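You operate a simulated robot arm through the tools that you are given. There is no shell and no other tool. Be economical: measure what you need, move in short steps, check, and stop when the job is done.

You run a simulated robot arm. Do the job below in one go: nothing can be reset, and whatever is moved stays where it is left.

Task
Tap the same-coloured heel cap into the red heel with the hammer and stand the heel in the small tray.
Fine: stand the heel in the press bed to work; the hammer goes back. Set down upright: hammer.

Only the result counts: the job must be done as asked and must still hold three seconds after the hand-in. Knocking over, shifting, dropping, spilling or breaking anything else fails it. A push-on lid holds only when it is set on centred and level and pressed home; a screw cap is set on level and turned clockwise until tight.

Robot
A 7-joint arm with a two-finger parallel gripper on a trunk, on a base that drives. Base frame: it is fixed to the floor where the robot stands at the start and does not move with it; the origin is under the middle of the robot, x ahead of it, y to its left, z up; the surface under the hand at the start is at about z = 860. Lengths are in mm, angles in degrees, forces in N, time in s.
With the tool pointing down near the work surface it reaches from about 520 to 960 mm from the robot's upright axis, wherever it stands. Its first joint turns from -166.0 to 166.0 degrees. Places, roughly: hammer [1250, -750, 1000]; sliding bed [700, 300, 900]; small tray [900, 400, 900]. Payload 3.91 kg.
The tool frame sits at the grasp point between the pads (the TCP): z along the fingers, y along the line on which they close. The tips reach 30 mm beyond it. Largest opening 110 mm; finger width 20, thickness 10; the body of the gripper, 48 by 112 mm, starts 55 mm behind the TCP.
Orientation is that of the tool frame in the base frame, as a unit quaternion [w, x, y, z]. With the fingers straight down and closing along the base's y, the tool's x points along the base's -x, its y along +y and its z along -z.

Tools
- The arm moves only by the tool step_arm. Its argument "deltas" is a list of rows, each a list of 3 entries, a list of its own where there are three numbers: the turn, a rotation vector about the base's x, y, z in degrees, then the shift along the base's x, y, z in mm, then the closure, from 0 (fully open) to 1 (shut). In form: [[[wx, wy, wz], [dx, dy, dz], fingers], ...]. A call has 1 to 12 rows; each row is the pose to reach, as a shift and turn from the pose commanded when the call began. A row lasts 0.2 s, in which the tool goes at most 50 mm and 8.6 degrees; a call with a longer step from one row to the next is refused whole, and so is a gripper value outside its range. A pose out of reach is approached as far as the arm can. The call stops where the force on the tool passes 40 N (or 10 N more than at its start, if that is more) or the arm is blocked; 0.2 s more then pass. The fingers move at their own pace (about 72 mm/s each) and stop on an object; they squeeze with about 42 N. The grip force told is the motor's: it shows also when the fingers shut on nothing. Time passes only in rows, and 0.2 s behind the last, so rows that repeat a pose let the fingers close. It gives the time, the measured TCP pose, the force on the tool (base axes), the opening and the grip force at its end, in the units of the frame above (readings bear some noise), with the torque about the TCP (base axes, N m) and any sound that the robot's microphone picked up.
- Cameras (640 x 400 px; columns grow to the right, rows downward): "scene" is now at [253.1, 26.7, 1437.9]; the picture's right is [0.31, -0.95, 0.00], its down [-0.57, -0.18, -0.80] and it looks along [0.76, 0.25, -0.60] (base axes); focal length 263 px, centre (320, 200). "wrist" rides on the gripper at [72, 17, -103] in the tool frame; the picture's right is [-0.23, 0.97, 0.00], its down [-0.76, -0.18, -0.62] and it looks along [-0.61, -0.14, 0.78] (tool axes); focal length 222 px, centre (320, 200). There is no depth. A picture from a camera that has moved, and an enlarged one, comes with that camera's place and axes in the base frame and with its lens.
- snapshot(camera): a new picture of that camera. It takes no simulated time.
- lift_body(by): slides the trunk up (or, below 0, down) by that many mm; the arm and the scene camera ride with it, the base frame stays. It gives what a move gives, with no picture.
- drive_base(legs): drives the robot by 1 to 6 legs, each [ahead, left, turn to the left] in mm, mm and degrees, along the robot's own axes; the way and the turn of a leg run together, so that a leg with both is an arc; at most 1500 mm and 180 degrees a leg. The arm and the cameras ride along, it lands a little off, and it stops where it bumps. It gives what a move gives.
- pan_tilt(pan, tilt): turns the head with the scene camera to pan (to the left, within 86 degrees either way) and tilt (down, from -29 to 69), counted from straight ahead of the robot. It gives what a move gives.
- close_up(camera, box): a new picture of the part [left, top, right, bottom] of that camera's present view, enlarged. It takes no simulated time.
- hand_in(): hands the job in; it is judged then, once.

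Work in short steps. Places have to be worked out from the pictures, the camera data and where the tool is seen: move nearer, look again, correct. Check each grasp and each placing, and mend what went wrong. You have 120 turns and 90 pictures in all, those below and enlarged ones among them. Open the gripper and draw the arm clear of the work before you hand the job in, unless the task says otherwise; then end with one line.

The tools are called as name(argument=value, ...) on one line, values as JSON. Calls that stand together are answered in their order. step_arm: Moves the arm, as the interface text tells. Its arguments: {"type":"object","properties":{"deltas":{"type":"array"}},"required":["deltas"]} The other tools are called the same way: lift_body (by) slides the trunk up or down; drive_base (legs) drives the base; pan_tilt (pan, tilt) turns the head that bears the scene camera; snapshot (camera) takes a picture; close_up (camera, box) takes an enlarged picture of a part of a camera's view; hand_in () hands the job in.

At the start:

```text
time_s: 0.0
position: [535.5, 148.3, 1144.6]
orientation: [0.0, 0.0, 1.0, 0.001]
ft_force: [-0.3, 0.0, -0.5]
ft_torque: [0.01, 0.02, 0.01]
width: 109.7
grip_force: 0.0
trunk travel left (down, up): [-625.0, 57.0]
robot x, y, heading: [-0.6, 0.1, 0.0]
head pan, tilt: [17.9, 36.6]
```

scene: 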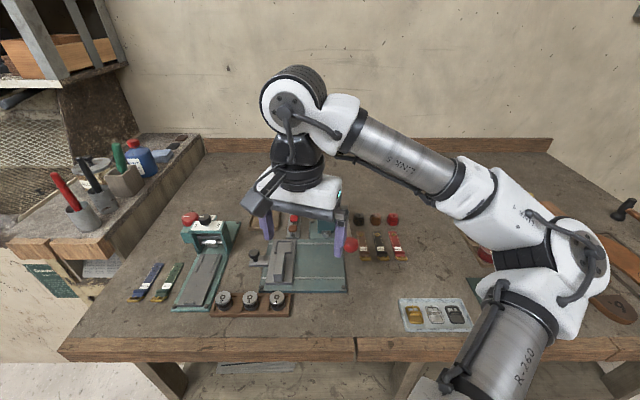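
wrist: 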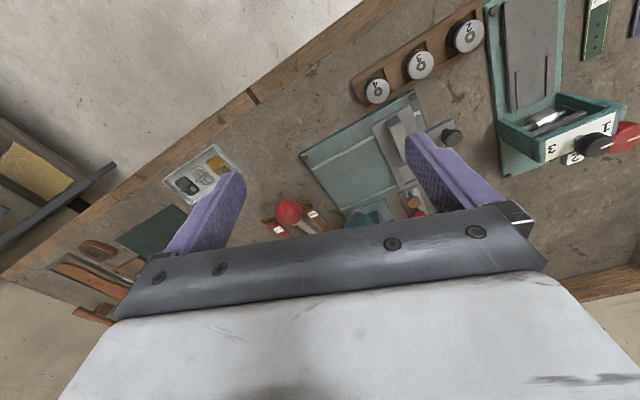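

I'll look closer at the middle of the bench and then to the right for the hammer.

close_up(camera="scene", box=[110, 180, 290, 320])

close_up(camera="scene", box=[250, 190, 490, 340])

pan_tilt(pan=-30, tilt=30)

snapshot(camera="scene")

```text
2.86 times, centred on (200, 250) of scene
camera zoom: at [253.1, 26.7, 1437.9], right [0.31, -0.95, 0.0], down [-0.57, -0.18, -0.8], along [0.76, 0.25, -0.6], focal length 752 px, centre (663, 57)
```

zoom: 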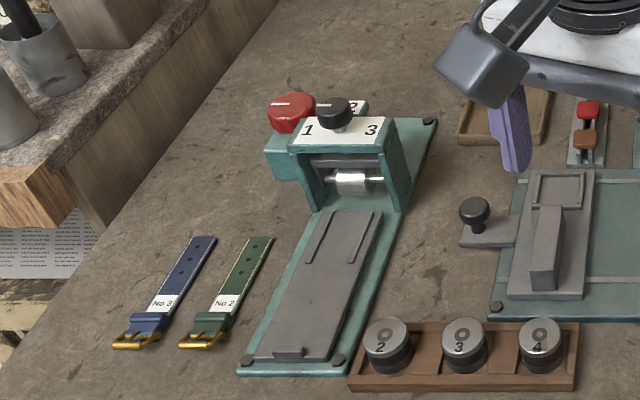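

```text
2.67 times, centred on (370, 265) of scene
camera zoom: at [253.1, 26.7, 1437.9], right [0.31, -0.95, 0.0], down [-0.57, -0.18, -0.8], along [0.76, 0.25, -0.6], focal length 702 px, centre (187, 27)
```

zoom: 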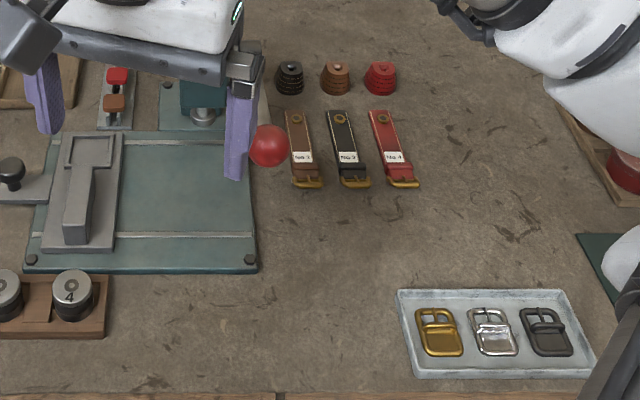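

```text
time_s: 1.2
position: [534.6, 147.1, 1144.7]
orientation: [0.0, -0.001, 1.0, 0.0]
ft_force: [0.3, -0.1, 0.0]
ft_torque: [0.0, 0.01, -0.04]
width: 110.0
grip_force: 0.1
trunk travel left (down, up): [-625.0, 57.0]
robot x, y, heading: [1.5, -0.9, -0.0]
head pan, tilt: [-30.0, 30.0]
```

```text
85 pictures are left
camera scene: at [248.5, -45.3, 1448.0], right [-0.5, -0.87, 0.0], down [-0.43, 0.25, -0.87], along [0.75, -0.43, -0.5], focal length 263 px, centre (320, 200)
```

scene: 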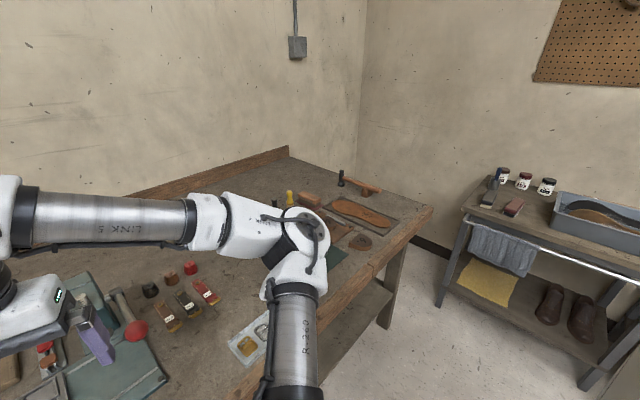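

The hammer seems to lie at the right end of the bench; I zoom there, and at the cap/tray area.

close_up(camera="scene", box=[260, 150, 440, 262])

step_arm(deltas=[[[0, 0, 0], [0, -50, 0], 0], [[0, 0, 0], [0, -100, 0], 0], [[0, 0, 0], [0, -150, 0], 0], [[0, 0, 0], [0, -200, 0], 0], [[0, 0, 0], [0, -250, 0], 0], [[0, 0, 0], [0, -300, 0], 0]])

pan_tilt(pan=25, tilt=40)

snapshot(camera="scene")

```text
3.56 times, centred on (350, 206) of scene
camera zoom: at [248.5, -45.3, 1448.0], right [-0.5, -0.87, 0.0], down [-0.43, 0.25, -0.87], along [0.75, -0.43, -0.5], focal length 936 px, centre (213, 179)
```

zoom: 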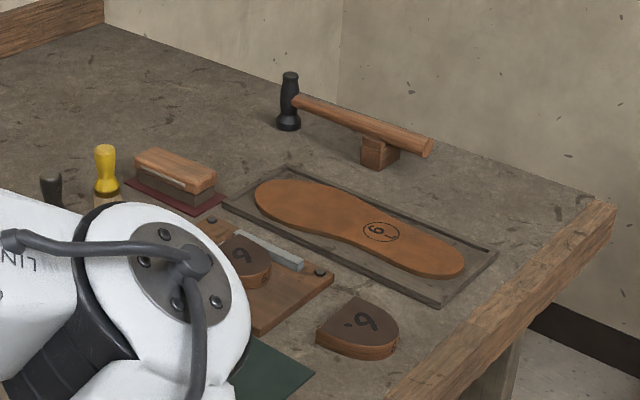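

```text
time_s: 2.6
position: [534.6, -153.0, 1143.0]
orientation: [0.0, 0.0, 1.0, 0.0]
ft_force: [-0.4, 0.3, -0.4]
ft_torque: [-0.01, 0.0, 0.04]
width: 109.9
grip_force: 0.0
trunk travel left (down, up): [-625.0, 57.0]
robot x, y, heading: [5.1, -1.1, -0.2]
head pan, tilt: [-30.0, 30.0]
```

```text
time_s: 3.8
position: [535.2, -151.6, 1142.9]
orientation: [0.0, 0.0, 1.0, 0.0]
ft_force: [0.1, 0.3, -0.2]
ft_torque: [0.0, 0.01, 0.01]
width: 109.9
grip_force: 0.1
trunk travel left (down, up): [-625.0, 57.0]
robot x, y, heading: [1.0, -0.3, -0.1]
head pan, tilt: [25.0, 40.0]
```

```text
83 pictures are left
camera scene: at [247.2, 35.8, 1432.7], right [0.42, -0.91, 0.0], down [-0.58, -0.27, -0.77], along [0.69, 0.32, -0.64], focal length 263 px, centre (320, 200)
```

scene: 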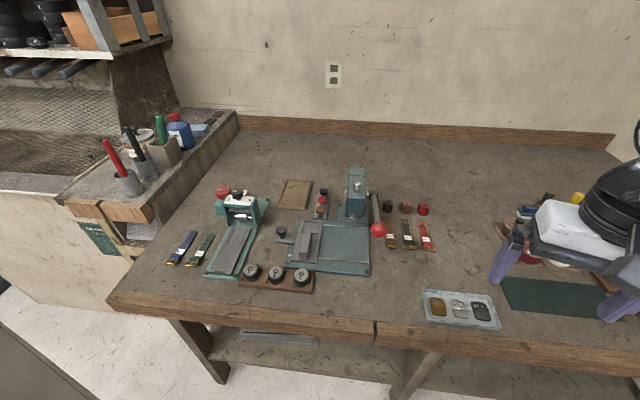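

Now the middle is clear; I enlarge the press, the tray, the caps and the heels.

close_up(camera="scene", box=[265, 165, 385, 240])

close_up(camera="scene", box=[270, 190, 450, 300])

```text
5.33 times, centred on (325, 202) of scene
camera zoom: at [247.2, 35.8, 1432.7], right [0.42, -0.91, 0.0], down [-0.58, -0.27, -0.77], along [0.69, 0.32, -0.64], focal length 1404 px, centre (293, 187)
```

zoom: 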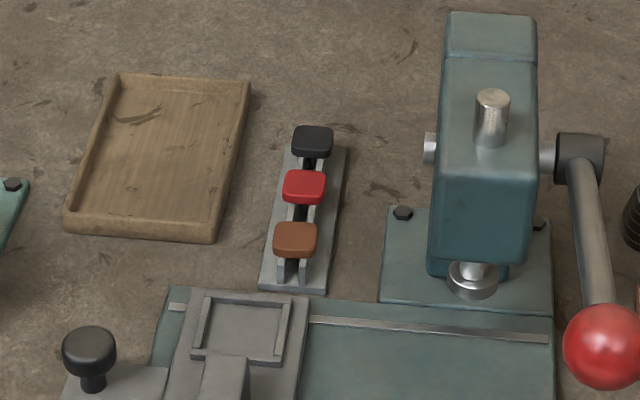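

```text
3.56 times, centred on (360, 245) of scene
camera zoom: at [247.2, 35.8, 1432.7], right [0.42, -0.91, 0.0], down [-0.58, -0.27, -0.77], along [0.69, 0.32, -0.64], focal length 936 px, centre (178, 40)
```

zoom: 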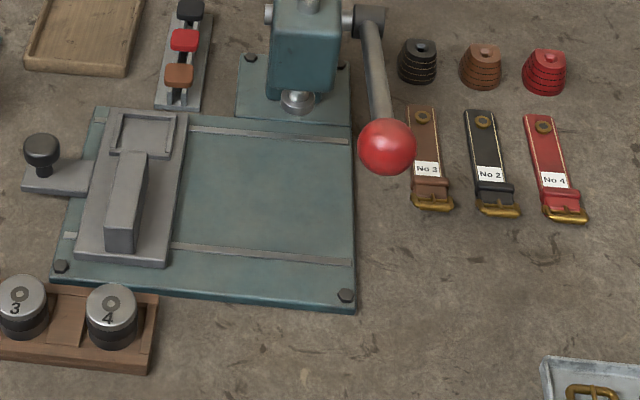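

Working the geometry out: the bench is turned about 18° left of my heading; red heel ≈(940,-2), red cap ≈(824,297), bed pocket ≈(714,283), wooden tray ≈(865,415), hammer head ≈(1199,-712) with handle toward (990,-774). I square up to the bench and go a little nearer.

drive_base(legs=[[0, 0, 18], [100, 0, 0]])

pan_tilt(pan=-10, tilt=45)

snapshot(camera="scene")

```text
time_s: 6.0
position: [650.7, 52.8, 1142.1]
orientation: [-0.001, -0.157, 0.988, -0.001]
ft_force: [-0.8, 0.0, -0.7]
ft_torque: [-0.03, 0.05, 0.03]
width: 110.2
grip_force: 0.1
trunk travel left (down, up): [-625.0, 57.0]
robot x, y, heading: [90.1, 31.0, 18.1]
head pan, tilt: [25.0, 40.0]
```

```text
time_s: 7.0
position: [650.2, 53.9, 1143.5]
orientation: [0.0, -0.157, 0.988, 0.0]
ft_force: [0.1, 0.7, 0.4]
ft_torque: [0.0, 0.01, 0.01]
width: 110.1
grip_force: 0.0
trunk travel left (down, up): [-625.0, 57.0]
robot x, y, heading: [93.1, 33.2, 18.0]
head pan, tilt: [-10.0, 45.0]
```

```text
80 pictures are left
camera scene: at [336.3, 95.1, 1425.5], right [0.14, -0.99, 0.0], down [-0.7, -0.1, -0.71], along [0.7, 0.1, -0.71], focal length 263 px, centre (320, 200)
```

scene: 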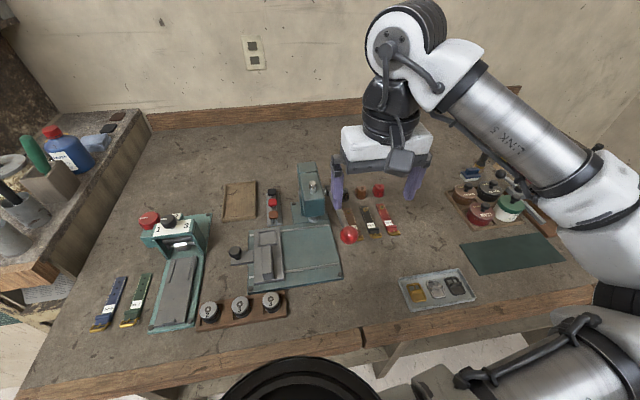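

I bring the hand above the red heel for a look with the wrist camera.

step_arm(deltas=[[[0, 0, 0], [40, -10, -10], 0], [[0, 0, 0], [80, -20, -20], 0], [[0, 0, 0], [120, -30, -40], 0], [[0, 0, 0], [160, -40, -60], 0], [[0, 0, 0], [200, -50, -80], 0], [[0, 0, 0], [240, -52, -90], 0], [[0, 0, 0], [275, -53, -100], 0]])

snapshot(camera="wrist")

```text
time_s: 8.6
position: [925.4, -1.2, 1044.0]
orientation: [0.0, -0.157, 0.988, 0.0]
ft_force: [0.1, -0.5, 0.0]
ft_torque: [-0.01, 0.0, 0.04]
width: 109.9
grip_force: 0.1
trunk travel left (down, up): [-625.0, 57.0]
robot x, y, heading: [93.5, 27.6, 18.1]
head pan, tilt: [-10.0, 45.0]
```

```text
79 pictures are left
camera wrist: at [852.2, -8.1, 1146.9], right [-0.09, 1.0, 0.0], down [0.78, 0.07, 0.62], along [0.62, 0.05, -0.78], focal length 222 px, centre (320, 200)
```

wrist: 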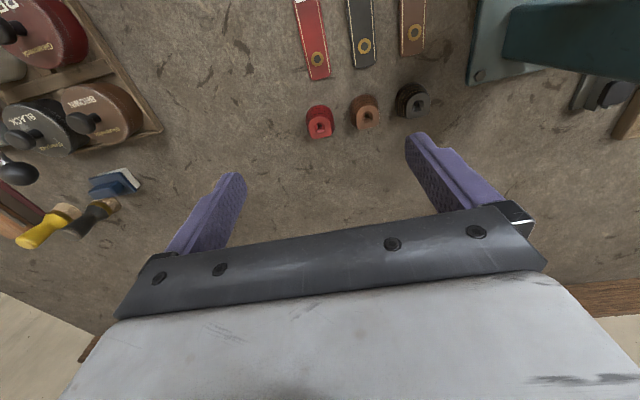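

close_up(camera="wrist", box=[280, 70, 440, 170])

step_arm(deltas=[[[0, 0, 8], [0, 0, 0], 0], [[0, 0, 16], [0, 0, 0], 0], [[0, 0, 24], [0, 0, 0], 0], [[0, 0, 32], [0, 0, 0], 0], [[0, 0, 40], [0, 0, 0], 0], [[0, 0, 48], [0, 0, 0], 0], [[0, 0, 56], [0, 0, 0], 0], [[0, 0, 64], [0, 0, 0], 0], [[0, 0, 72], [0, 0, 0], 0], [[0, 0, 80], [0, 0, 0], 0], [[0, 0, 88], [0, 0, 0], 0], [[0, 0, 90], [10, -1, -20], 0]])

snapshot(camera="wrist")

```text
4.00 times, centred on (360, 120) of wrist
camera zoom: at [852.2, -8.1, 1146.9], right [-0.09, 1.0, 0.0], down [0.78, 0.07, 0.62], along [0.62, 0.05, -0.78], focal length 888 px, centre (160, 520)
```

zoom: 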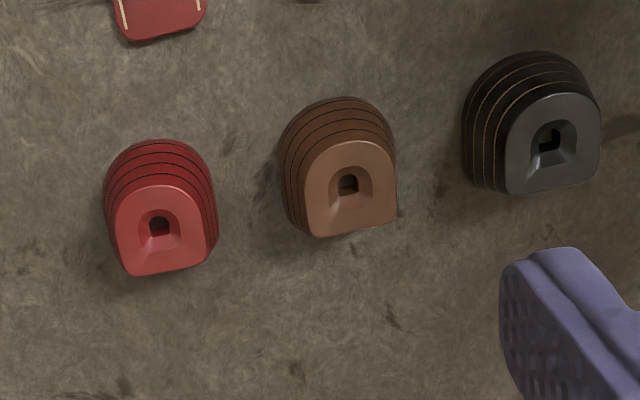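

```text
time_s: 10.1
position: [903.9, 125.1, 984.2]
orientation: [0.109, -0.368, 0.922, -0.061]
ft_force: [3.3, -36.4, 23.9]
ft_torque: [2.86, 1.26, 1.56]
width: 93.9
grip_force: 0.0
out of reach, approached as far as the arm can: row 1, 2, 3, 4, 5, 6, 7
trunk travel left (down, up): [-625.0, 57.0]
robot x, y, heading: [96.1, 28.1, 17.9]
head pan, tilt: [-10.0, 45.0]
stopped in row 7: the force on the tool passed its limit at 142 N (the readings are from after the stop); the commanded pose is now the measured one
```

```text
77 pictures are left
camera wrist: at [816.2, 90.7, 1069.8], right [-0.49, 0.86, -0.15], down [0.5, 0.42, 0.76], along [0.72, 0.29, -0.64], focal length 222 px, centre (320, 200)
```

wrist: 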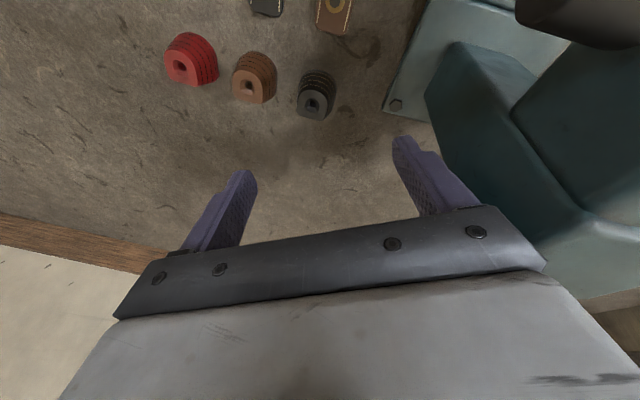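

The left turn hit a joint limit and the hand leaned against the press column. I back off to the right and up first.

step_arm(deltas=[[[0, 0, 0], [8, -20, 5], 0], [[0, 0, 0], [15, -45, 15], 0], [[0, 0, 0], [20, -80, 45], 0], [[0, 0, 0], [20, -110, 85], 0]])

snapshot(camera="scene")

```text
time_s: 10.8
position: [905.3, 124.0, 983.0]
orientation: [0.109, -0.365, 0.923, -0.063]
ft_force: [9.9, -21.7, 13.7]
ft_torque: [1.73, 1.1, 0.46]
width: 97.9
grip_force: 0.0
out of reach, approached as far as the arm can: row 1, 2, 3
trunk travel left (down, up): [-625.0, 57.0]
robot x, y, heading: [97.8, 34.3, 17.7]
head pan, tilt: [-10.0, 45.0]
stopped in row 3: the force on the tool passed its limit at 53 N (the readings are from after the stop); the commanded pose is now the measured one
```

```text
76 pictures are left
camera scene: at [336.7, 91.0, 1425.5], right [0.13, -0.99, 0.0], down [-0.7, -0.09, -0.71], along [0.7, 0.1, -0.71], focal length 263 px, centre (320, 200)
```

scene: 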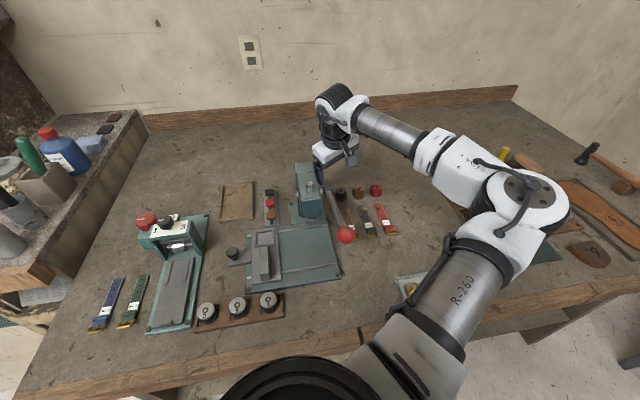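

I undo the turn and shift together, back toward the earlier good pose.

step_arm(deltas=[[[1, 2.5, -4.7], [4, -20, 8], 0], [[2, 5.2, -9.5], [8, -45, 18], 0], [[3.2, 7.8, -14.4], [12, -70, 30], 0], [[4.2, 10.7, -19.7], [16, -95, 45], 0], [[5.2, 13.6, -25], [20, -125, 61], 0], [[5.2, 13.6, -25], [20, -125, 61], 0]])

snapshot(camera="scene")

```text
time_s: 12.2
position: [923.3, 5.7, 1043.0]
orientation: [0.0, -0.161, 0.987, 0.003]
ft_force: [-0.4, -0.1, 0.3]
ft_torque: [-0.02, 0.03, 0.02]
width: 110.0
grip_force: 0.1
trunk travel left (down, up): [-625.0, 57.0]
robot x, y, heading: [95.6, 31.2, 17.9]
head pan, tilt: [-10.0, 45.0]
```

```text
75 pictures are left
camera scene: at [337.1, 93.7, 1425.4], right [0.14, -0.99, 0.0], down [-0.7, -0.1, -0.71], along [0.7, 0.1, -0.71], focal length 263 px, centre (320, 200)
```

scene: 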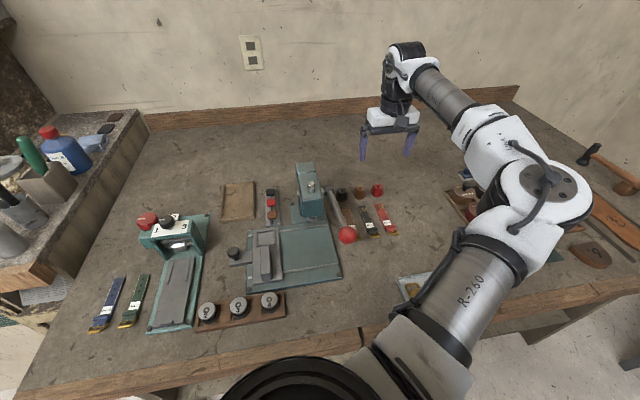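

Recovered and nothing moved. Now I try the turn the other way, higher up and in a small batch.

step_arm(deltas=[[[0, 0, 0], [-10, -10, 40], 0], [[0, 0, -8], [-10, -10, 60], 0], [[0, 0, -16], [-10, -10, 60], 0], [[0, 0, -24], [-10, -10, 60], 0], [[0, 0, -32], [-10, -10, 60], 0], [[0, 0, -40], [-10, -10, 60], 0]])

```text
time_s: 13.6
position: [911.7, -4.7, 1102.2]
orientation: [0.001, 0.188, 0.982, 0.003]
ft_force: [0.3, 0.8, -1.1]
ft_torque: [0.0, 0.0, 0.0]
width: 110.3
grip_force: 0.0
trunk travel left (down, up): [-625.0, 57.0]
robot x, y, heading: [96.5, 29.9, 18.4]
head pan, tilt: [-10.0, 45.0]
```

The turn works this way. I turn the remaining 50° so the fingers close front-to-back across the heel, avoiding its brown neighbour.

step_arm(deltas=[[[0, 0, -8], [0, 0, 0], 0], [[0, 0, -16], [0, 0, 0], 0], [[0, 0, -24], [0, 0, 0], 0], [[0, 0, -32], [0, 0, 0], 0], [[0, 0, -40], [10, 2, 0], 0], [[0, 0, -48], [20, 2, -20], 0], [[0, 0, -50.5], [26, 2, -50], 0]])

snapshot(camera="wrist")

```text
time_s: 15.2
position: [940.0, -1.6, 1052.4]
orientation: [0.001, 0.589, 0.808, 0.003]
ft_force: [0.1, 0.4, 0.8]
ft_torque: [-0.01, -0.01, -0.01]
width: 110.1
grip_force: 0.0
trunk travel left (down, up): [-625.0, 57.0]
robot x, y, heading: [94.6, 32.5, 17.9]
head pan, tilt: [-10.0, 45.0]
```

```text
74 pictures are left
camera wrist: at [933.7, 71.3, 1156.1], right [1.0, 0.08, 0.0], down [0.06, -0.78, 0.62], along [0.06, -0.62, -0.78], focal length 222 px, centre (320, 200)
```

wrist: 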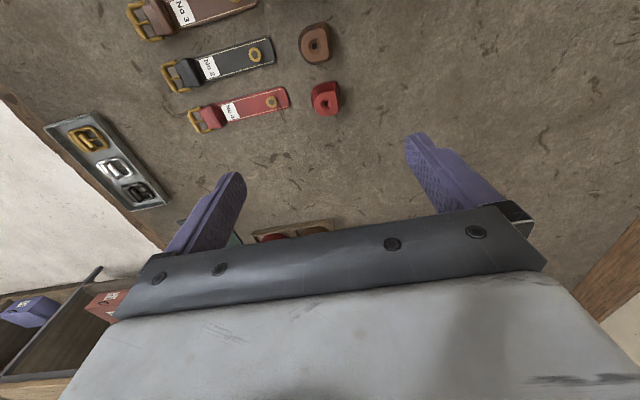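

close_up(camera="wrist", box=[270, 60, 390, 135])

```text
5.33 times, centred on (330, 98) of wrist
camera zoom: at [933.7, 71.3, 1156.1], right [1.0, 0.08, 0.0], down [0.06, -0.78, 0.62], along [0.06, -0.62, -0.78], focal length 1185 px, centre (267, 747)
```

zoom: 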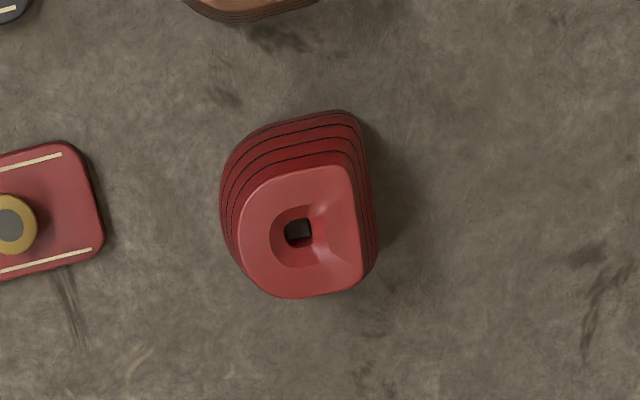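

The red heel sits at ≈(949,0), about 36 mm wide and 32 tall. I narrow the fingers to about 64 mm and descend above it.

step_arm(deltas=[[[0, 0, 0], [5, 1, -30], 0.42], [[0, 0, 0], [9, 2, -60], 0.42], [[0, 0, 0], [9, 2, -90], 0.42], [[0, 0, 0], [9, 2, -110], 0.42], [[0, 0, 0], [9, 2, -110], 0.42]])

snapshot(camera="wrist")

```text
time_s: 16.4
position: [949.7, -1.0, 943.3]
orientation: [0.002, 0.589, 0.808, 0.002]
ft_force: [-0.9, 0.1, 0.7]
ft_torque: [0.0, -0.04, 0.0]
width: 63.9
grip_force: 0.1
trunk travel left (down, up): [-625.0, 57.0]
robot x, y, heading: [92.0, 31.0, 18.1]
head pan, tilt: [-10.0, 45.0]
```

```text
72 pictures are left
camera wrist: at [942.3, 73.0, 1045.3], right [1.0, 0.09, 0.0], down [0.06, -0.78, 0.62], along [0.06, -0.62, -0.78], focal length 222 px, centre (320, 200)
```

wrist: 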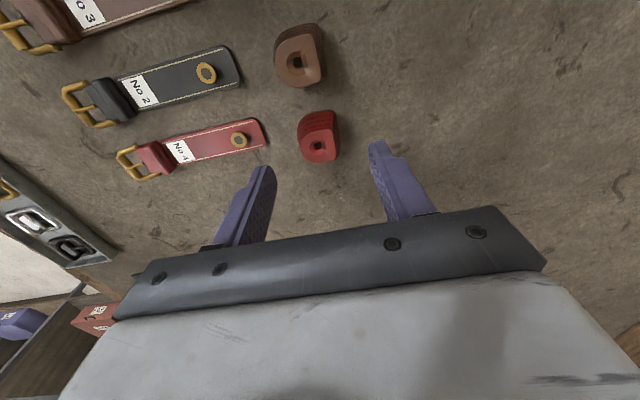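

Well centred. I descend and close on the heel.

step_arm(deltas=[[[0, 0, 0], [-1, 2, -20], 0.42], [[0, 0, 0], [-1, 2, -38], 0.42], [[0, 0, 0], [-1, 2, -46], 0.42], [[0, 0, 0], [-1, 2, -46], 0.7], [[0, 0, 0], [-1, 2, -46], 0.8], [[0, 0, 0], [-1, 2, -46], 0.8], [[0, 0, 0], [-1, 2, -46], 0.8]])

snapshot(camera="wrist")

```text
time_s: 18.0
position: [948.5, 2.7, 895.9]
orientation: [0.001, 0.588, 0.809, 0.003]
ft_force: [-1.0, -0.4, 0.3]
ft_torque: [0.0, 0.02, 0.0]
width: 33.3
grip_force: 42.4
trunk travel left (down, up): [-625.0, 57.0]
robot x, y, heading: [92.8, 29.3, 18.0]
head pan, tilt: [-10.0, 45.0]
```

```text
71 pictures are left
camera wrist: at [941.4, 75.4, 999.9], right [1.0, 0.09, 0.0], down [0.06, -0.78, 0.62], along [0.06, -0.62, -0.78], focal length 222 px, centre (320, 200)
```

wrist: 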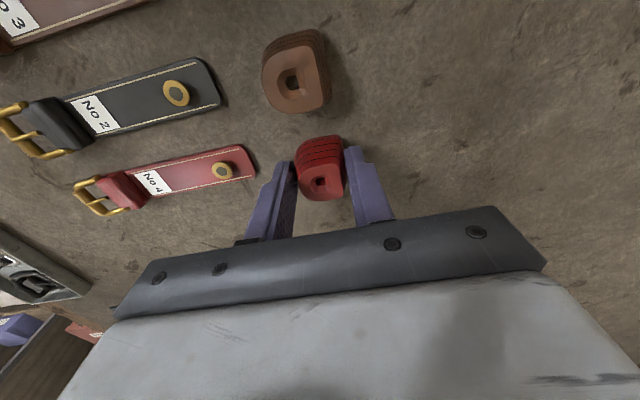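

Held at 33 mm. I lift it and carry it back toward me, clear of the press.

step_arm(deltas=[[[0, 0, 0], [0, 0, 15], 0.8], [[0, 0, 0], [0, 0, 55], 0.8], [[0, 0, 0], [-5, 0, 105], 0.8], [[0, 0, 0], [-35, 0, 145], 0.8], [[0, 0, 0], [-75, 0, 170], 0.8], [[0, 0, 0], [-120, 0, 185], 0.8], [[0, 0, 0], [-165, 5, 190], 0.8], [[0, 0, 0], [-205, 20, 190], 0.8], [[0, 0, 0], [-235, 50, 190], 0.8], [[0, 0, 0], [-240, 95, 190], 0.8], [[0, 0, 0], [-240, 140, 190], 0.8]])

snapshot(camera="wrist")

snapshot(camera="scene")

```text
refused: row 3 steps farther than a row can; nothing moved
```

```text
70 pictures are left
camera wrist: at [941.4, 75.4, 999.9], right [1.0, 0.09, 0.0], down [0.06, -0.78, 0.62], along [0.06, -0.62, -0.78], focal length 222 px, centre (320, 200)
```

wrist: 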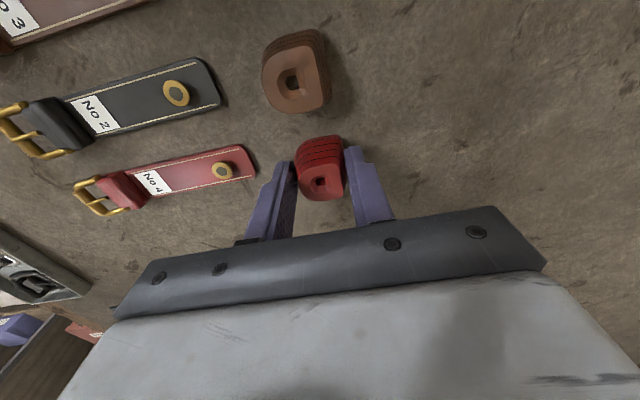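

```text
69 pictures are left
camera scene: at [337.1, 93.5, 1425.4], right [0.14, -0.99, 0.0], down [-0.7, -0.1, -0.71], along [0.7, 0.1, -0.71], focal length 263 px, centre (320, 200)
```

scene: 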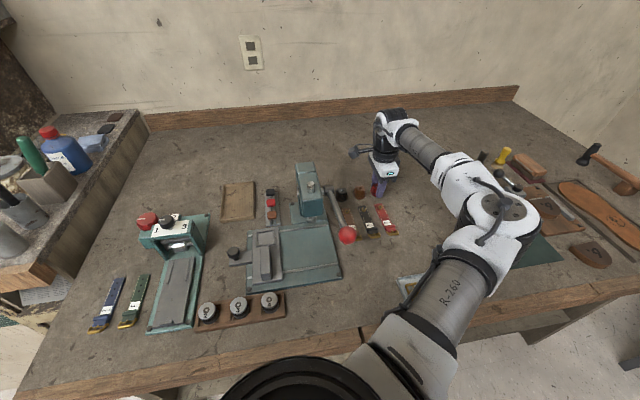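

One step was too long; I resend with shorter ones.

step_arm(deltas=[[[0, 0, 0], [0, 0, 15], 0.8], [[0, 0, 0], [0, 0, 55], 0.8], [[0, 0, 0], [-5, 0, 100], 0.8], [[0, 0, 0], [-30, 0, 140], 0.8], [[0, 0, 0], [-70, 0, 165], 0.8], [[0, 0, 0], [-112, 0, 182], 0.8], [[0, 0, 0], [-157, 5, 190], 0.8], [[0, 0, 0], [-200, 20, 190], 0.8], [[0, 0, 0], [-232, 50, 190], 0.8], [[0, 0, 0], [-240, 95, 190], 0.8], [[0, 0, 0], [-240, 140, 190], 0.8]])

snapshot(camera="wrist")

```text
time_s: 20.4
position: [708.6, 141.9, 1085.7]
orientation: [0.001, 0.589, 0.808, 0.002]
ft_force: [-0.1, 0.4, -0.5]
ft_torque: [0.02, -0.01, -0.02]
width: 32.9
grip_force: 42.4
trunk travel left (down, up): [-625.0, 57.0]
robot x, y, heading: [94.6, 31.6, 17.9]
head pan, tilt: [-10.0, 45.0]
```

```text
68 pictures are left
camera wrist: at [701.6, 215.6, 1189.5], right [1.0, 0.08, 0.0], down [0.06, -0.78, 0.62], along [0.06, -0.62, -0.78], focal length 222 px, centre (320, 200)
```

wrist: 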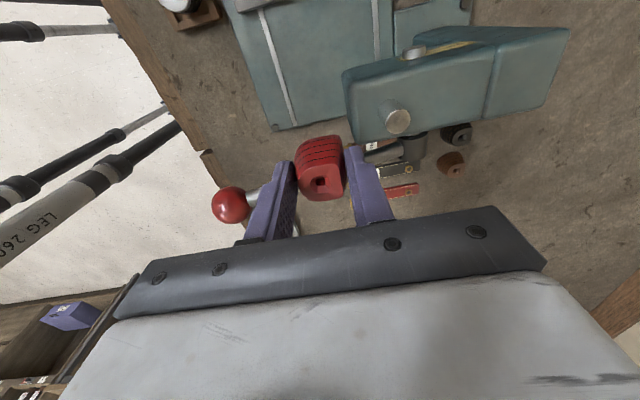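

I carry on to above the bed pocket and look.

step_arm(deltas=[[[0, 0, 0], [0, 45, 0], 0.8], [[0, 0, 0], [0, 90, 0], 0.8], [[0, 0, 0], [0, 135, 0], 0.8], [[0, 0, 0], [0, 150, 0], 0.8]])

snapshot(camera="wrist")

close_up(camera="scene", box=[210, 165, 350, 300])

```text
time_s: 21.4
position: [708.4, 289.8, 1085.9]
orientation: [0.002, 0.588, 0.809, 0.002]
ft_force: [-0.2, 1.0, 0.1]
ft_torque: [-0.02, -0.05, -0.03]
width: 33.1
grip_force: 42.2
trunk travel left (down, up): [-625.0, 57.0]
robot x, y, heading: [96.9, 29.1, 17.9]
head pan, tilt: [-10.0, 45.0]
```

```text
67 pictures are left
camera wrist: at [701.3, 365.1, 1189.5], right [1.0, 0.08, 0.0], down [0.06, -0.78, 0.62], along [0.06, -0.62, -0.78], focal length 222 px, centre (320, 200)
```

wrist: 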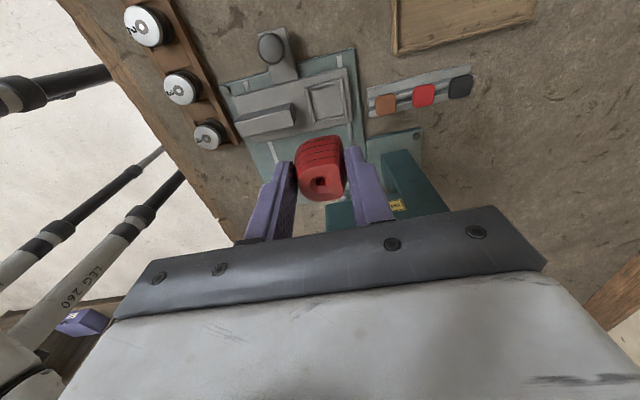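

```text
2.96 times, centred on (280, 232) of scene
camera zoom: at [337.1, 93.4, 1425.4], right [0.14, -0.99, 0.0], down [-0.7, -0.1, -0.71], along [0.7, 0.1, -0.71], focal length 780 px, centre (438, 104)
```

zoom: 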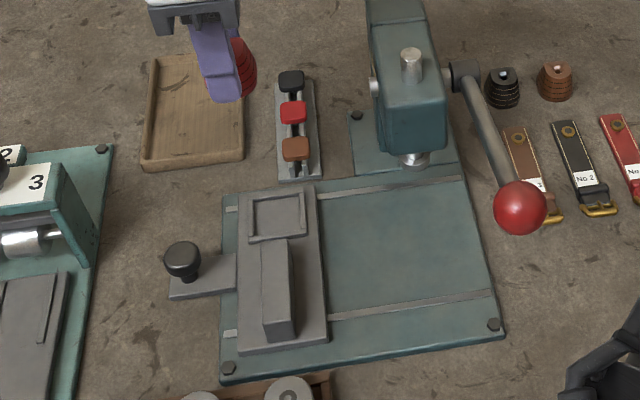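

close_up(camera="wrist", box=[210, 10, 490, 185])

close_up(camera="scene", box=[240, 215, 300, 255])

```text
2.29 times, centred on (350, 98) of wrist
camera zoom: at [701.3, 365.1, 1189.5], right [1.0, 0.08, 0.0], down [0.06, -0.78, 0.62], along [0.06, -0.62, -0.78], focal length 508 px, centre (251, 434)
```

zoom: 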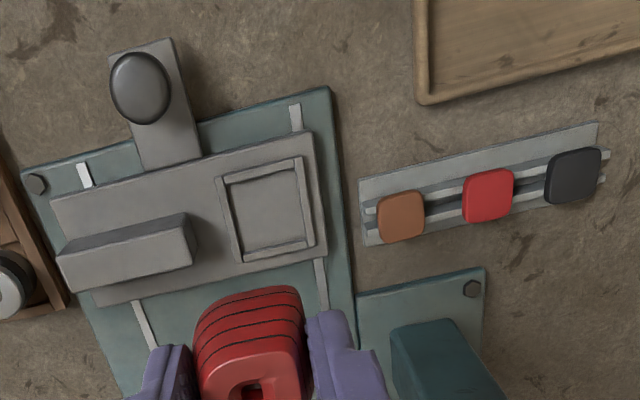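

```text
10.00 times, centred on (270, 235) of scene
camera zoom: at [337.1, 93.4, 1425.4], right [0.14, -0.99, 0.0], down [-0.7, -0.1, -0.71], along [0.7, 0.1, -0.71], focal length 2633 px, centre (820, -150)
```

zoom: 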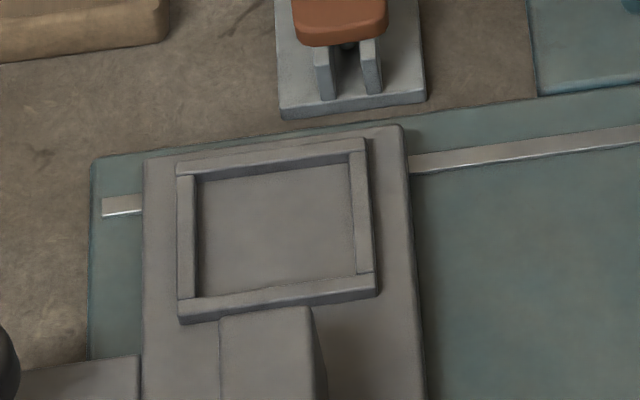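

The pocket's inside is about 36×39 mm, turned 18° like my grip, centred at ≈(720,286), floor ≈881. I lower the heel to just above it and look again.

step_arm(deltas=[[[0, 0, 0], [6, -2, -40], 0.8], [[0, 0, 0], [12, -3, -80], 0.8], [[0, 0, 0], [12, -3, -115], 0.8], [[0, 0, 0], [12, -3, -140], 0.8], [[0, 0, 0], [12, -3, -140], 0.8]])

close_up(camera="wrist", box=[200, 60, 440, 210])

close_up(camera="scene", box=[225, 190, 315, 260])

```text
time_s: 22.6
position: [721.0, 287.9, 945.7]
orientation: [0.001, 0.588, 0.809, 0.002]
ft_force: [-0.2, 0.2, -1.2]
ft_torque: [0.0, 0.0, 0.03]
width: 32.9
grip_force: 42.2
trunk travel left (down, up): [-625.0, 57.0]
robot x, y, heading: [97.5, 31.3, 17.8]
head pan, tilt: [-10.0, 45.0]
```

```text
2.67 times, centred on (320, 135) of wrist
camera zoom: at [713.4, 361.2, 1048.9], right [1.0, 0.09, 0.0], down [0.06, -0.78, 0.62], along [0.06, -0.62, -0.78], focal length 592 px, centre (320, 373)
```

zoom: 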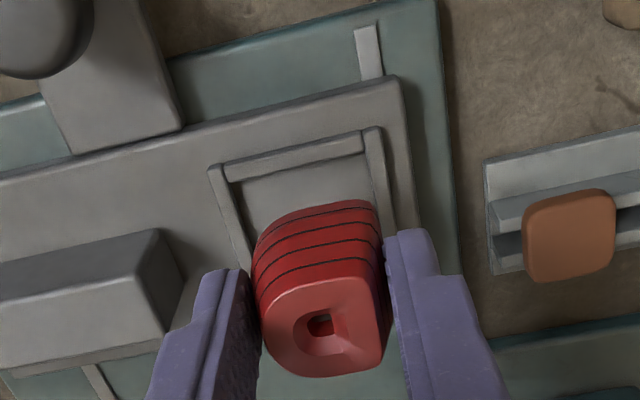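

```text
5.71 times, centred on (270, 225) of scene
camera zoom: at [337.0, 93.5, 1425.5], right [0.14, -0.99, 0.0], down [-0.7, -0.1, -0.71], along [0.7, 0.1, -0.71], focal length 1505 px, centre (606, 57)
```

zoom: 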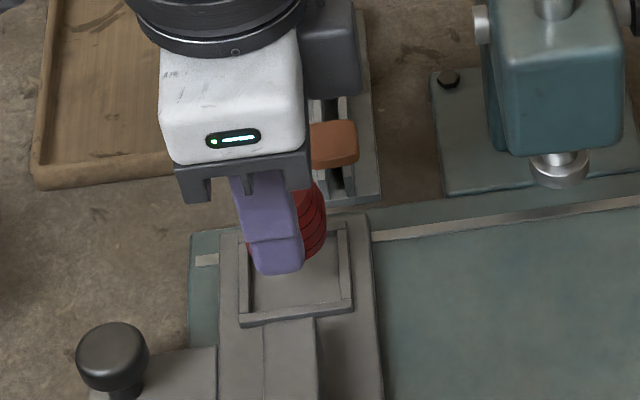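

I shift about (-1,-2) and lower slowly, watching where it stops; seated should read TCP z ≈ 917, on the rim ≈ 922.

step_arm(deltas=[[[0, 0, 0], [-1, -2, -8], 0.8], [[0, 0, 0], [-1, -2, -15], 0.8], [[0, 0, 0], [-1, -2, -19], 0.8], [[0, 0, 0], [-1, -2, -22], 0.8]])

close_up(camera="wrist", box=[200, 60, 440, 210])

```text
time_s: 23.6
position: [718.7, 286.7, 923.5]
orientation: [0.001, 0.587, 0.81, 0.002]
ft_force: [0.2, 0.3, -0.8]
ft_torque: [-0.02, -0.03, 0.03]
width: 33.2
grip_force: 42.3
trunk travel left (down, up): [-625.0, 57.0]
robot x, y, heading: [90.9, 30.7, 17.8]
head pan, tilt: [-10.0, 45.0]
```

```text
2.67 times, centred on (320, 135) of wrist
camera zoom: at [712.2, 360.1, 1027.4], right [1.0, 0.09, 0.0], down [0.06, -0.78, 0.62], along [0.06, -0.62, -0.78], focal length 592 px, centre (320, 373)
```

zoom: 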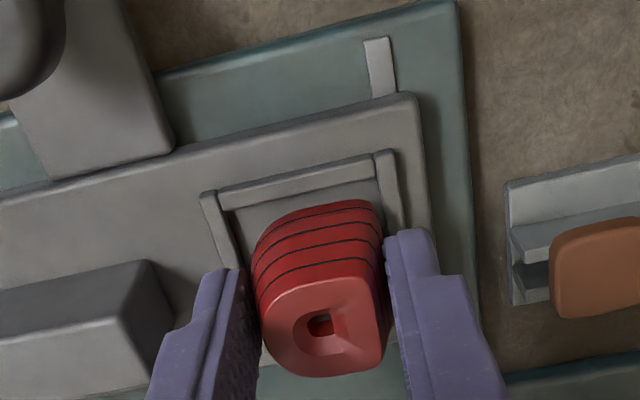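

Close: it still hovers ~6 mm up, with slightly more gap on the near-left sides. I nudge by (-1.3,+0.8) and keep lowering.

step_arm(deltas=[[[0, 0, 0], [-1.3, 0.8, 0], 0.8], [[0, 0, 0], [-1.3, 0.8, -2], 0.8], [[0, 0, 0], [-1.3, 0.8, -4], 0.8], [[0, 0, 0], [-1.3, 0.8, -6], 0.8], [[0, 0, 0], [-1.3, 0.8, -7], 0.8]])

close_up(camera="wrist", box=[200, 60, 440, 210])

```text
time_s: 24.8
position: [717.7, 287.3, 918.1]
orientation: [0.002, 0.588, 0.809, 0.003]
ft_force: [1.2, 0.2, 8.3]
ft_torque: [-0.05, 0.07, 0.02]
width: 33.4
grip_force: 41.9
trunk travel left (down, up): [-625.0, 57.0]
robot x, y, heading: [94.4, 24.9, 17.8]
head pan, tilt: [-10.0, 45.0]
```

```text
2.67 times, centred on (320, 135) of wrist
camera zoom: at [710.5, 360.9, 1021.7], right [1.0, 0.09, 0.01], down [0.06, -0.78, 0.62], along [0.06, -0.62, -0.78], focal length 592 px, centre (320, 373)
```

zoom: 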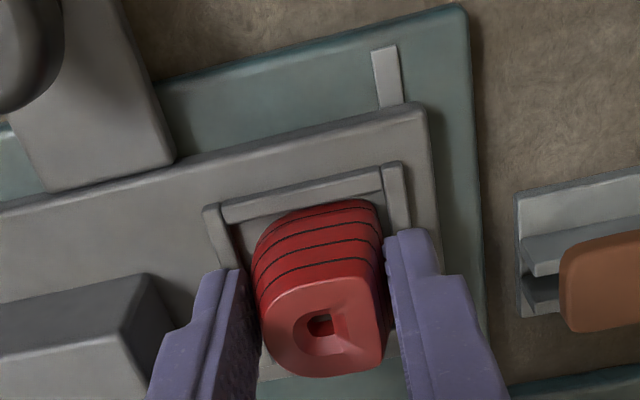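

Contact at 918, but the near gap suggests the hidden side may sit on the rim. I lift slightly, shift 1.5 mm left, and lower again.

step_arm(deltas=[[[0, 0, 0], [0, 0, 2.5], 0.8], [[0, 0, 0], [-0.5, 1.4, 2.5], 0.8], [[0, 0, 0], [-0.5, 1.4, 0], 0.8], [[0, 0, 0], [-0.5, 1.4, -1], 0.8], [[0, 0, 0], [-0.5, 1.4, -2], 0.8]])

close_up(camera="wrist", box=[200, 60, 440, 210])

```text
time_s: 26.0
position: [716.6, 288.1, 918.4]
orientation: [0.002, 0.588, 0.809, 0.005]
ft_force: [2.9, 0.4, 26.3]
ft_torque: [-0.05, 0.07, 0.01]
width: 33.0
grip_force: 41.9
trunk travel left (down, up): [-625.0, 57.0]
robot x, y, heading: [97.3, 29.1, 18.2]
head pan, tilt: [-10.0, 45.0]
```

```text
2.67 times, centred on (320, 135) of wrist
camera zoom: at [709.7, 362.1, 1021.5], right [1.0, 0.09, 0.01], down [0.06, -0.78, 0.62], along [0.06, -0.62, -0.78], focal length 592 px, centre (320, 373)
```

zoom: 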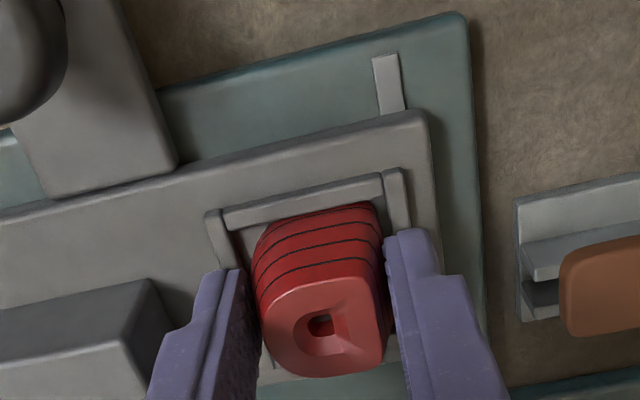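

Firm at 918 with fingertips about at the rim top, heel base at the floor. I ease off and open only slightly (rib close on one side), then rise.

step_arm(deltas=[[[0, 0, 0], [0, 0, 1.5], 0.8], [[0, 0, 0], [0, 0, 1.5], 0.6], [[0, 0, 0], [0, 0, 1.5], 0.6], [[0, 0, 0], [0, 0, 15], 0.6], [[0, 0, 0], [0, 0, 45], 0.6], [[0, 0, 0], [0, 10, 90], 0.6]])

close_up(camera="wrist", box=[240, 60, 400, 160])

```text
time_s: 27.4
position: [716.1, 299.9, 1005.8]
orientation: [0.001, 0.588, 0.809, 0.001]
ft_force: [-0.6, 1.0, -0.2]
ft_torque: [0.02, 0.0, 0.01]
width: 44.0
grip_force: 0.1
trunk travel left (down, up): [-625.0, 57.0]
robot x, y, heading: [94.5, 30.3, 17.9]
head pan, tilt: [-10.0, 45.0]
```

```text
4.00 times, centred on (320, 110) of wrist
camera zoom: at [709.0, 372.8, 1108.8], right [1.0, 0.09, 0.0], down [0.06, -0.78, 0.62], along [0.06, -0.62, -0.78], focal length 888 px, centre (320, 560)
```

zoom: 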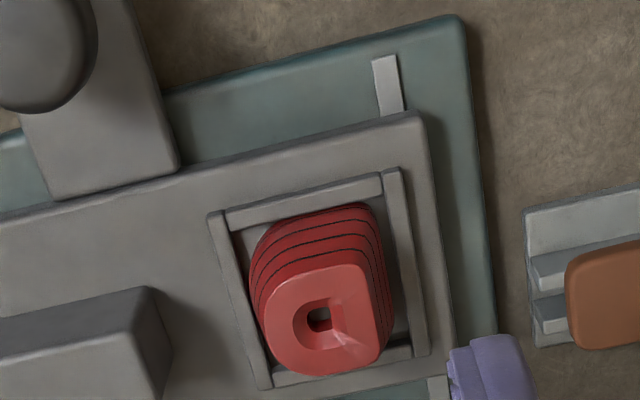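

The heel stands in the pocket. Now the cap: I turn the hand back by 90° so it closes across the rack, moving over the rack.

step_arm(deltas=[[[0, 0, 8], [10, 0, 20], 0.5], [[0, 0, 16], [20, 0, 40], 0.5], [[0, 0, 24], [30, 0, 50], 0.5], [[0, 0, 32], [40, 0, 50], 0.5], [[0, 0, 40], [50, 0, 50], 0.5], [[0, 0, 48], [60, 0, 50], 0.5], [[0, 0, 56], [70, 0, 50], 0.5], [[0, 0, 64], [80, 0, 50], 0.5], [[0, 0, 72], [85, 0, 50], 0.5], [[0, 0, 80], [90, 0, 50], 0.5], [[0, 0, 88], [95, 0, 50], 0.5], [[0, 0, 90], [100, 0, 50], 0.5]])

snapshot(camera="wrist")

```text
time_s: 30.0
position: [817.4, 297.9, 1054.8]
orientation: [0.0, -0.158, 0.987, 0.003]
ft_force: [0.5, -0.7, 0.4]
ft_torque: [-0.01, 0.01, 0.0]
width: 55.0
grip_force: 0.1
trunk travel left (down, up): [-625.0, 57.0]
robot x, y, heading: [93.4, 34.6, 17.9]
head pan, tilt: [-10.0, 45.0]
```

```text
57 pictures are left
camera wrist: at [743.3, 291.3, 1158.4], right [-0.09, 1.0, 0.01], down [0.78, 0.07, 0.62], along [0.62, 0.06, -0.78], focal length 222 px, centre (320, 200)
```

wrist: 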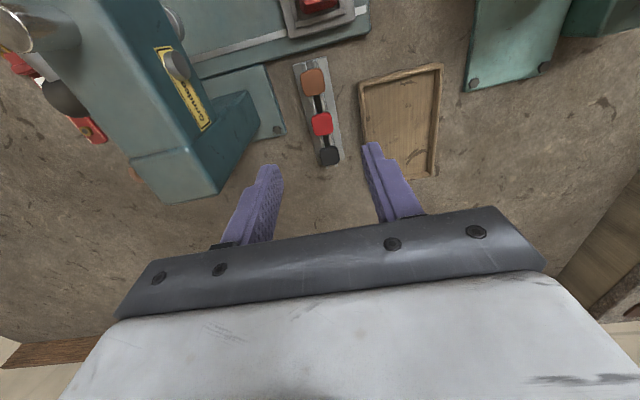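

close_up(camera="wrist", box=[270, 50, 366, 170])

close_up(camera="scene", box=[250, 180, 300, 220])

```text
3.33 times, centred on (318, 110) of wrist
camera zoom: at [743.3, 291.3, 1158.4], right [-0.09, 1.0, 0.01], down [0.78, 0.07, 0.62], along [0.62, 0.06, -0.78], focal length 740 px, centre (327, 500)
```

zoom: 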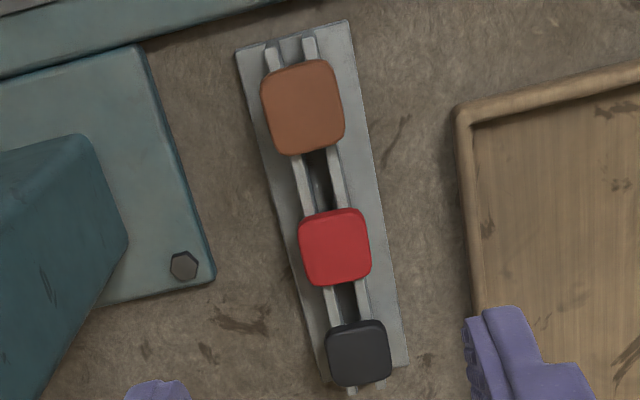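

```text
10.00 times, centred on (275, 200) of scene
camera zoom: at [337.1, 93.5, 1425.4], right [0.14, -0.99, 0.0], down [-0.7, -0.1, -0.71], along [0.7, 0.1, -0.71], focal length 2633 px, centre (770, 200)
```

zoom: 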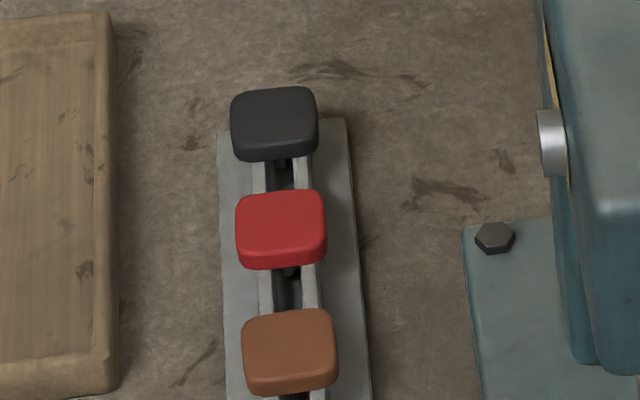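

The red cap's top is at ≈(840.5,305,884). I go above it and look again.

step_arm(deltas=[[[0, 0, 0], [8, 3, -30], 0.5], [[0, 0, 0], [16, 5, -65], 0.5], [[0, 0, 0], [23, 7, -100], 0.5], [[0, 0, 0], [23, 7, -120], 0.5], [[0, 0, 0], [23, 7, -120], 0.5]])

close_up(camera="wrist", box=[200, 80, 440, 230])

```text
time_s: 31.2
position: [840.7, 306.5, 935.6]
orientation: [0.0, -0.155, 0.988, 0.003]
ft_force: [1.2, -0.4, 0.3]
ft_torque: [-0.02, -0.01, 0.0]
width: 55.0
grip_force: 0.0
trunk travel left (down, up): [-625.0, 57.0]
robot x, y, heading: [95.0, 28.8, 17.8]
head pan, tilt: [-10.0, 45.0]
```

```text
2.67 times, centred on (320, 155) of wrist
camera zoom: at [766.3, 298.9, 1038.6], right [-0.09, 1.0, 0.01], down [0.78, 0.06, 0.62], along [0.62, 0.06, -0.78], focal length 592 px, centre (320, 320)
```

zoom: 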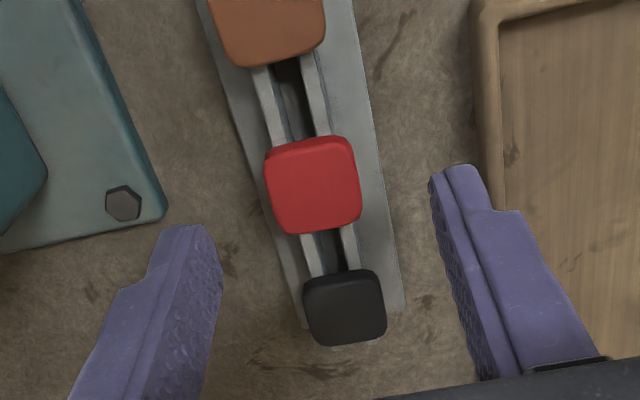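

On target. I descend to z≈909 (tips ~2 mm above the cap's underside) and close.

step_arm(deltas=[[[0, 0, 0], [0.5, -1, -12], 0.5], [[0, 0, 0], [0.5, -1, -22], 0.5], [[0, 0, 0], [0.5, -1, -27], 0.5], [[0, 0, 0], [0.5, -1, -27], 0.7], [[0, 0, 0], [0.5, -1, -27], 0.85], [[0, 0, 0], [0.5, -1, -27], 0.85], [[0, 0, 0], [0.5, -1, -27], 0.85]])

close_up(camera="wrist", box=[200, 80, 440, 230])

```text
time_s: 32.8
position: [840.9, 304.0, 909.7]
orientation: [-0.001, -0.156, 0.988, 0.003]
ft_force: [0.0, -0.2, 0.2]
ft_torque: [-0.04, 0.01, 0.03]
width: 19.9
grip_force: 42.1
trunk travel left (down, up): [-625.0, 57.0]
robot x, y, heading: [93.0, 33.2, 18.0]
head pan, tilt: [-10.0, 45.0]
```

```text
2.67 times, centred on (320, 155) of wrist
camera zoom: at [767.3, 297.8, 1011.6], right [-0.09, 1.0, 0.0], down [0.78, 0.06, 0.62], along [0.62, 0.06, -0.78], focal length 592 px, centre (320, 320)
```

zoom: 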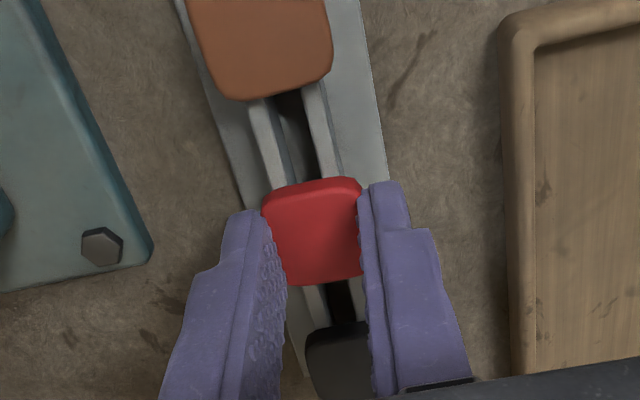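

Grip reads 19.9 mm, a bit narrower than expected. I lift gently and check whether the cap came with it.

step_arm(deltas=[[[0, 0, 0], [0, 0, 5], 0.85], [[0, 0, 0], [0, 0, 20], 0.85], [[0, 0, 0], [0, 0, 50], 0.85], [[0, 0, 0], [0, 0, 90], 0.85]])

close_up(camera="wrist", box=[200, 80, 440, 230])

close_up(camera="scene", box=[240, 110, 320, 230])

```text
time_s: 33.8
position: [840.5, 305.7, 998.5]
orientation: [-0.001, -0.156, 0.988, 0.002]
ft_force: [0.2, 0.0, 0.3]
ft_torque: [-0.01, 0.0, 0.06]
width: 19.7
grip_force: 42.6
trunk travel left (down, up): [-625.0, 57.0]
robot x, y, heading: [94.7, 30.4, 18.0]
head pan, tilt: [-10.0, 45.0]
```

```text
2.67 times, centred on (320, 155) of wrist
camera zoom: at [766.8, 297.8, 1101.7], right [-0.08, 1.0, 0.0], down [0.78, 0.06, 0.62], along [0.62, 0.06, -0.78], focal length 592 px, centre (320, 320)
```

zoom: 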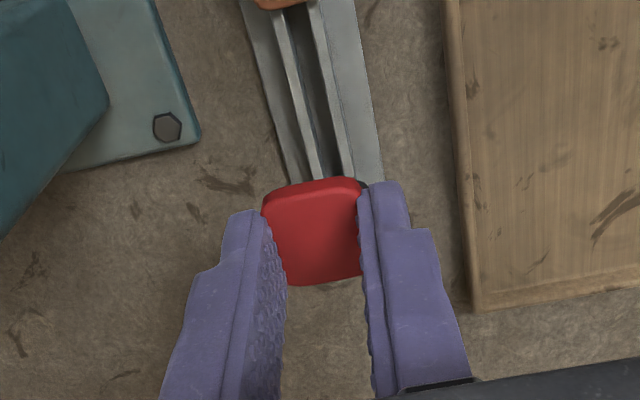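

```text
3.33 times, centred on (280, 170) of scene
camera zoom: at [336.7, 93.5, 1425.5], right [0.14, -0.99, 0.0], down [-0.7, -0.1, -0.71], along [0.7, 0.1, -0.71], focal length 878 px, centre (453, 300)
```

zoom: 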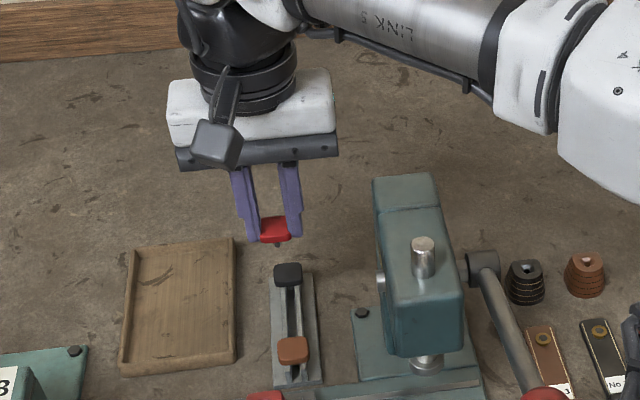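

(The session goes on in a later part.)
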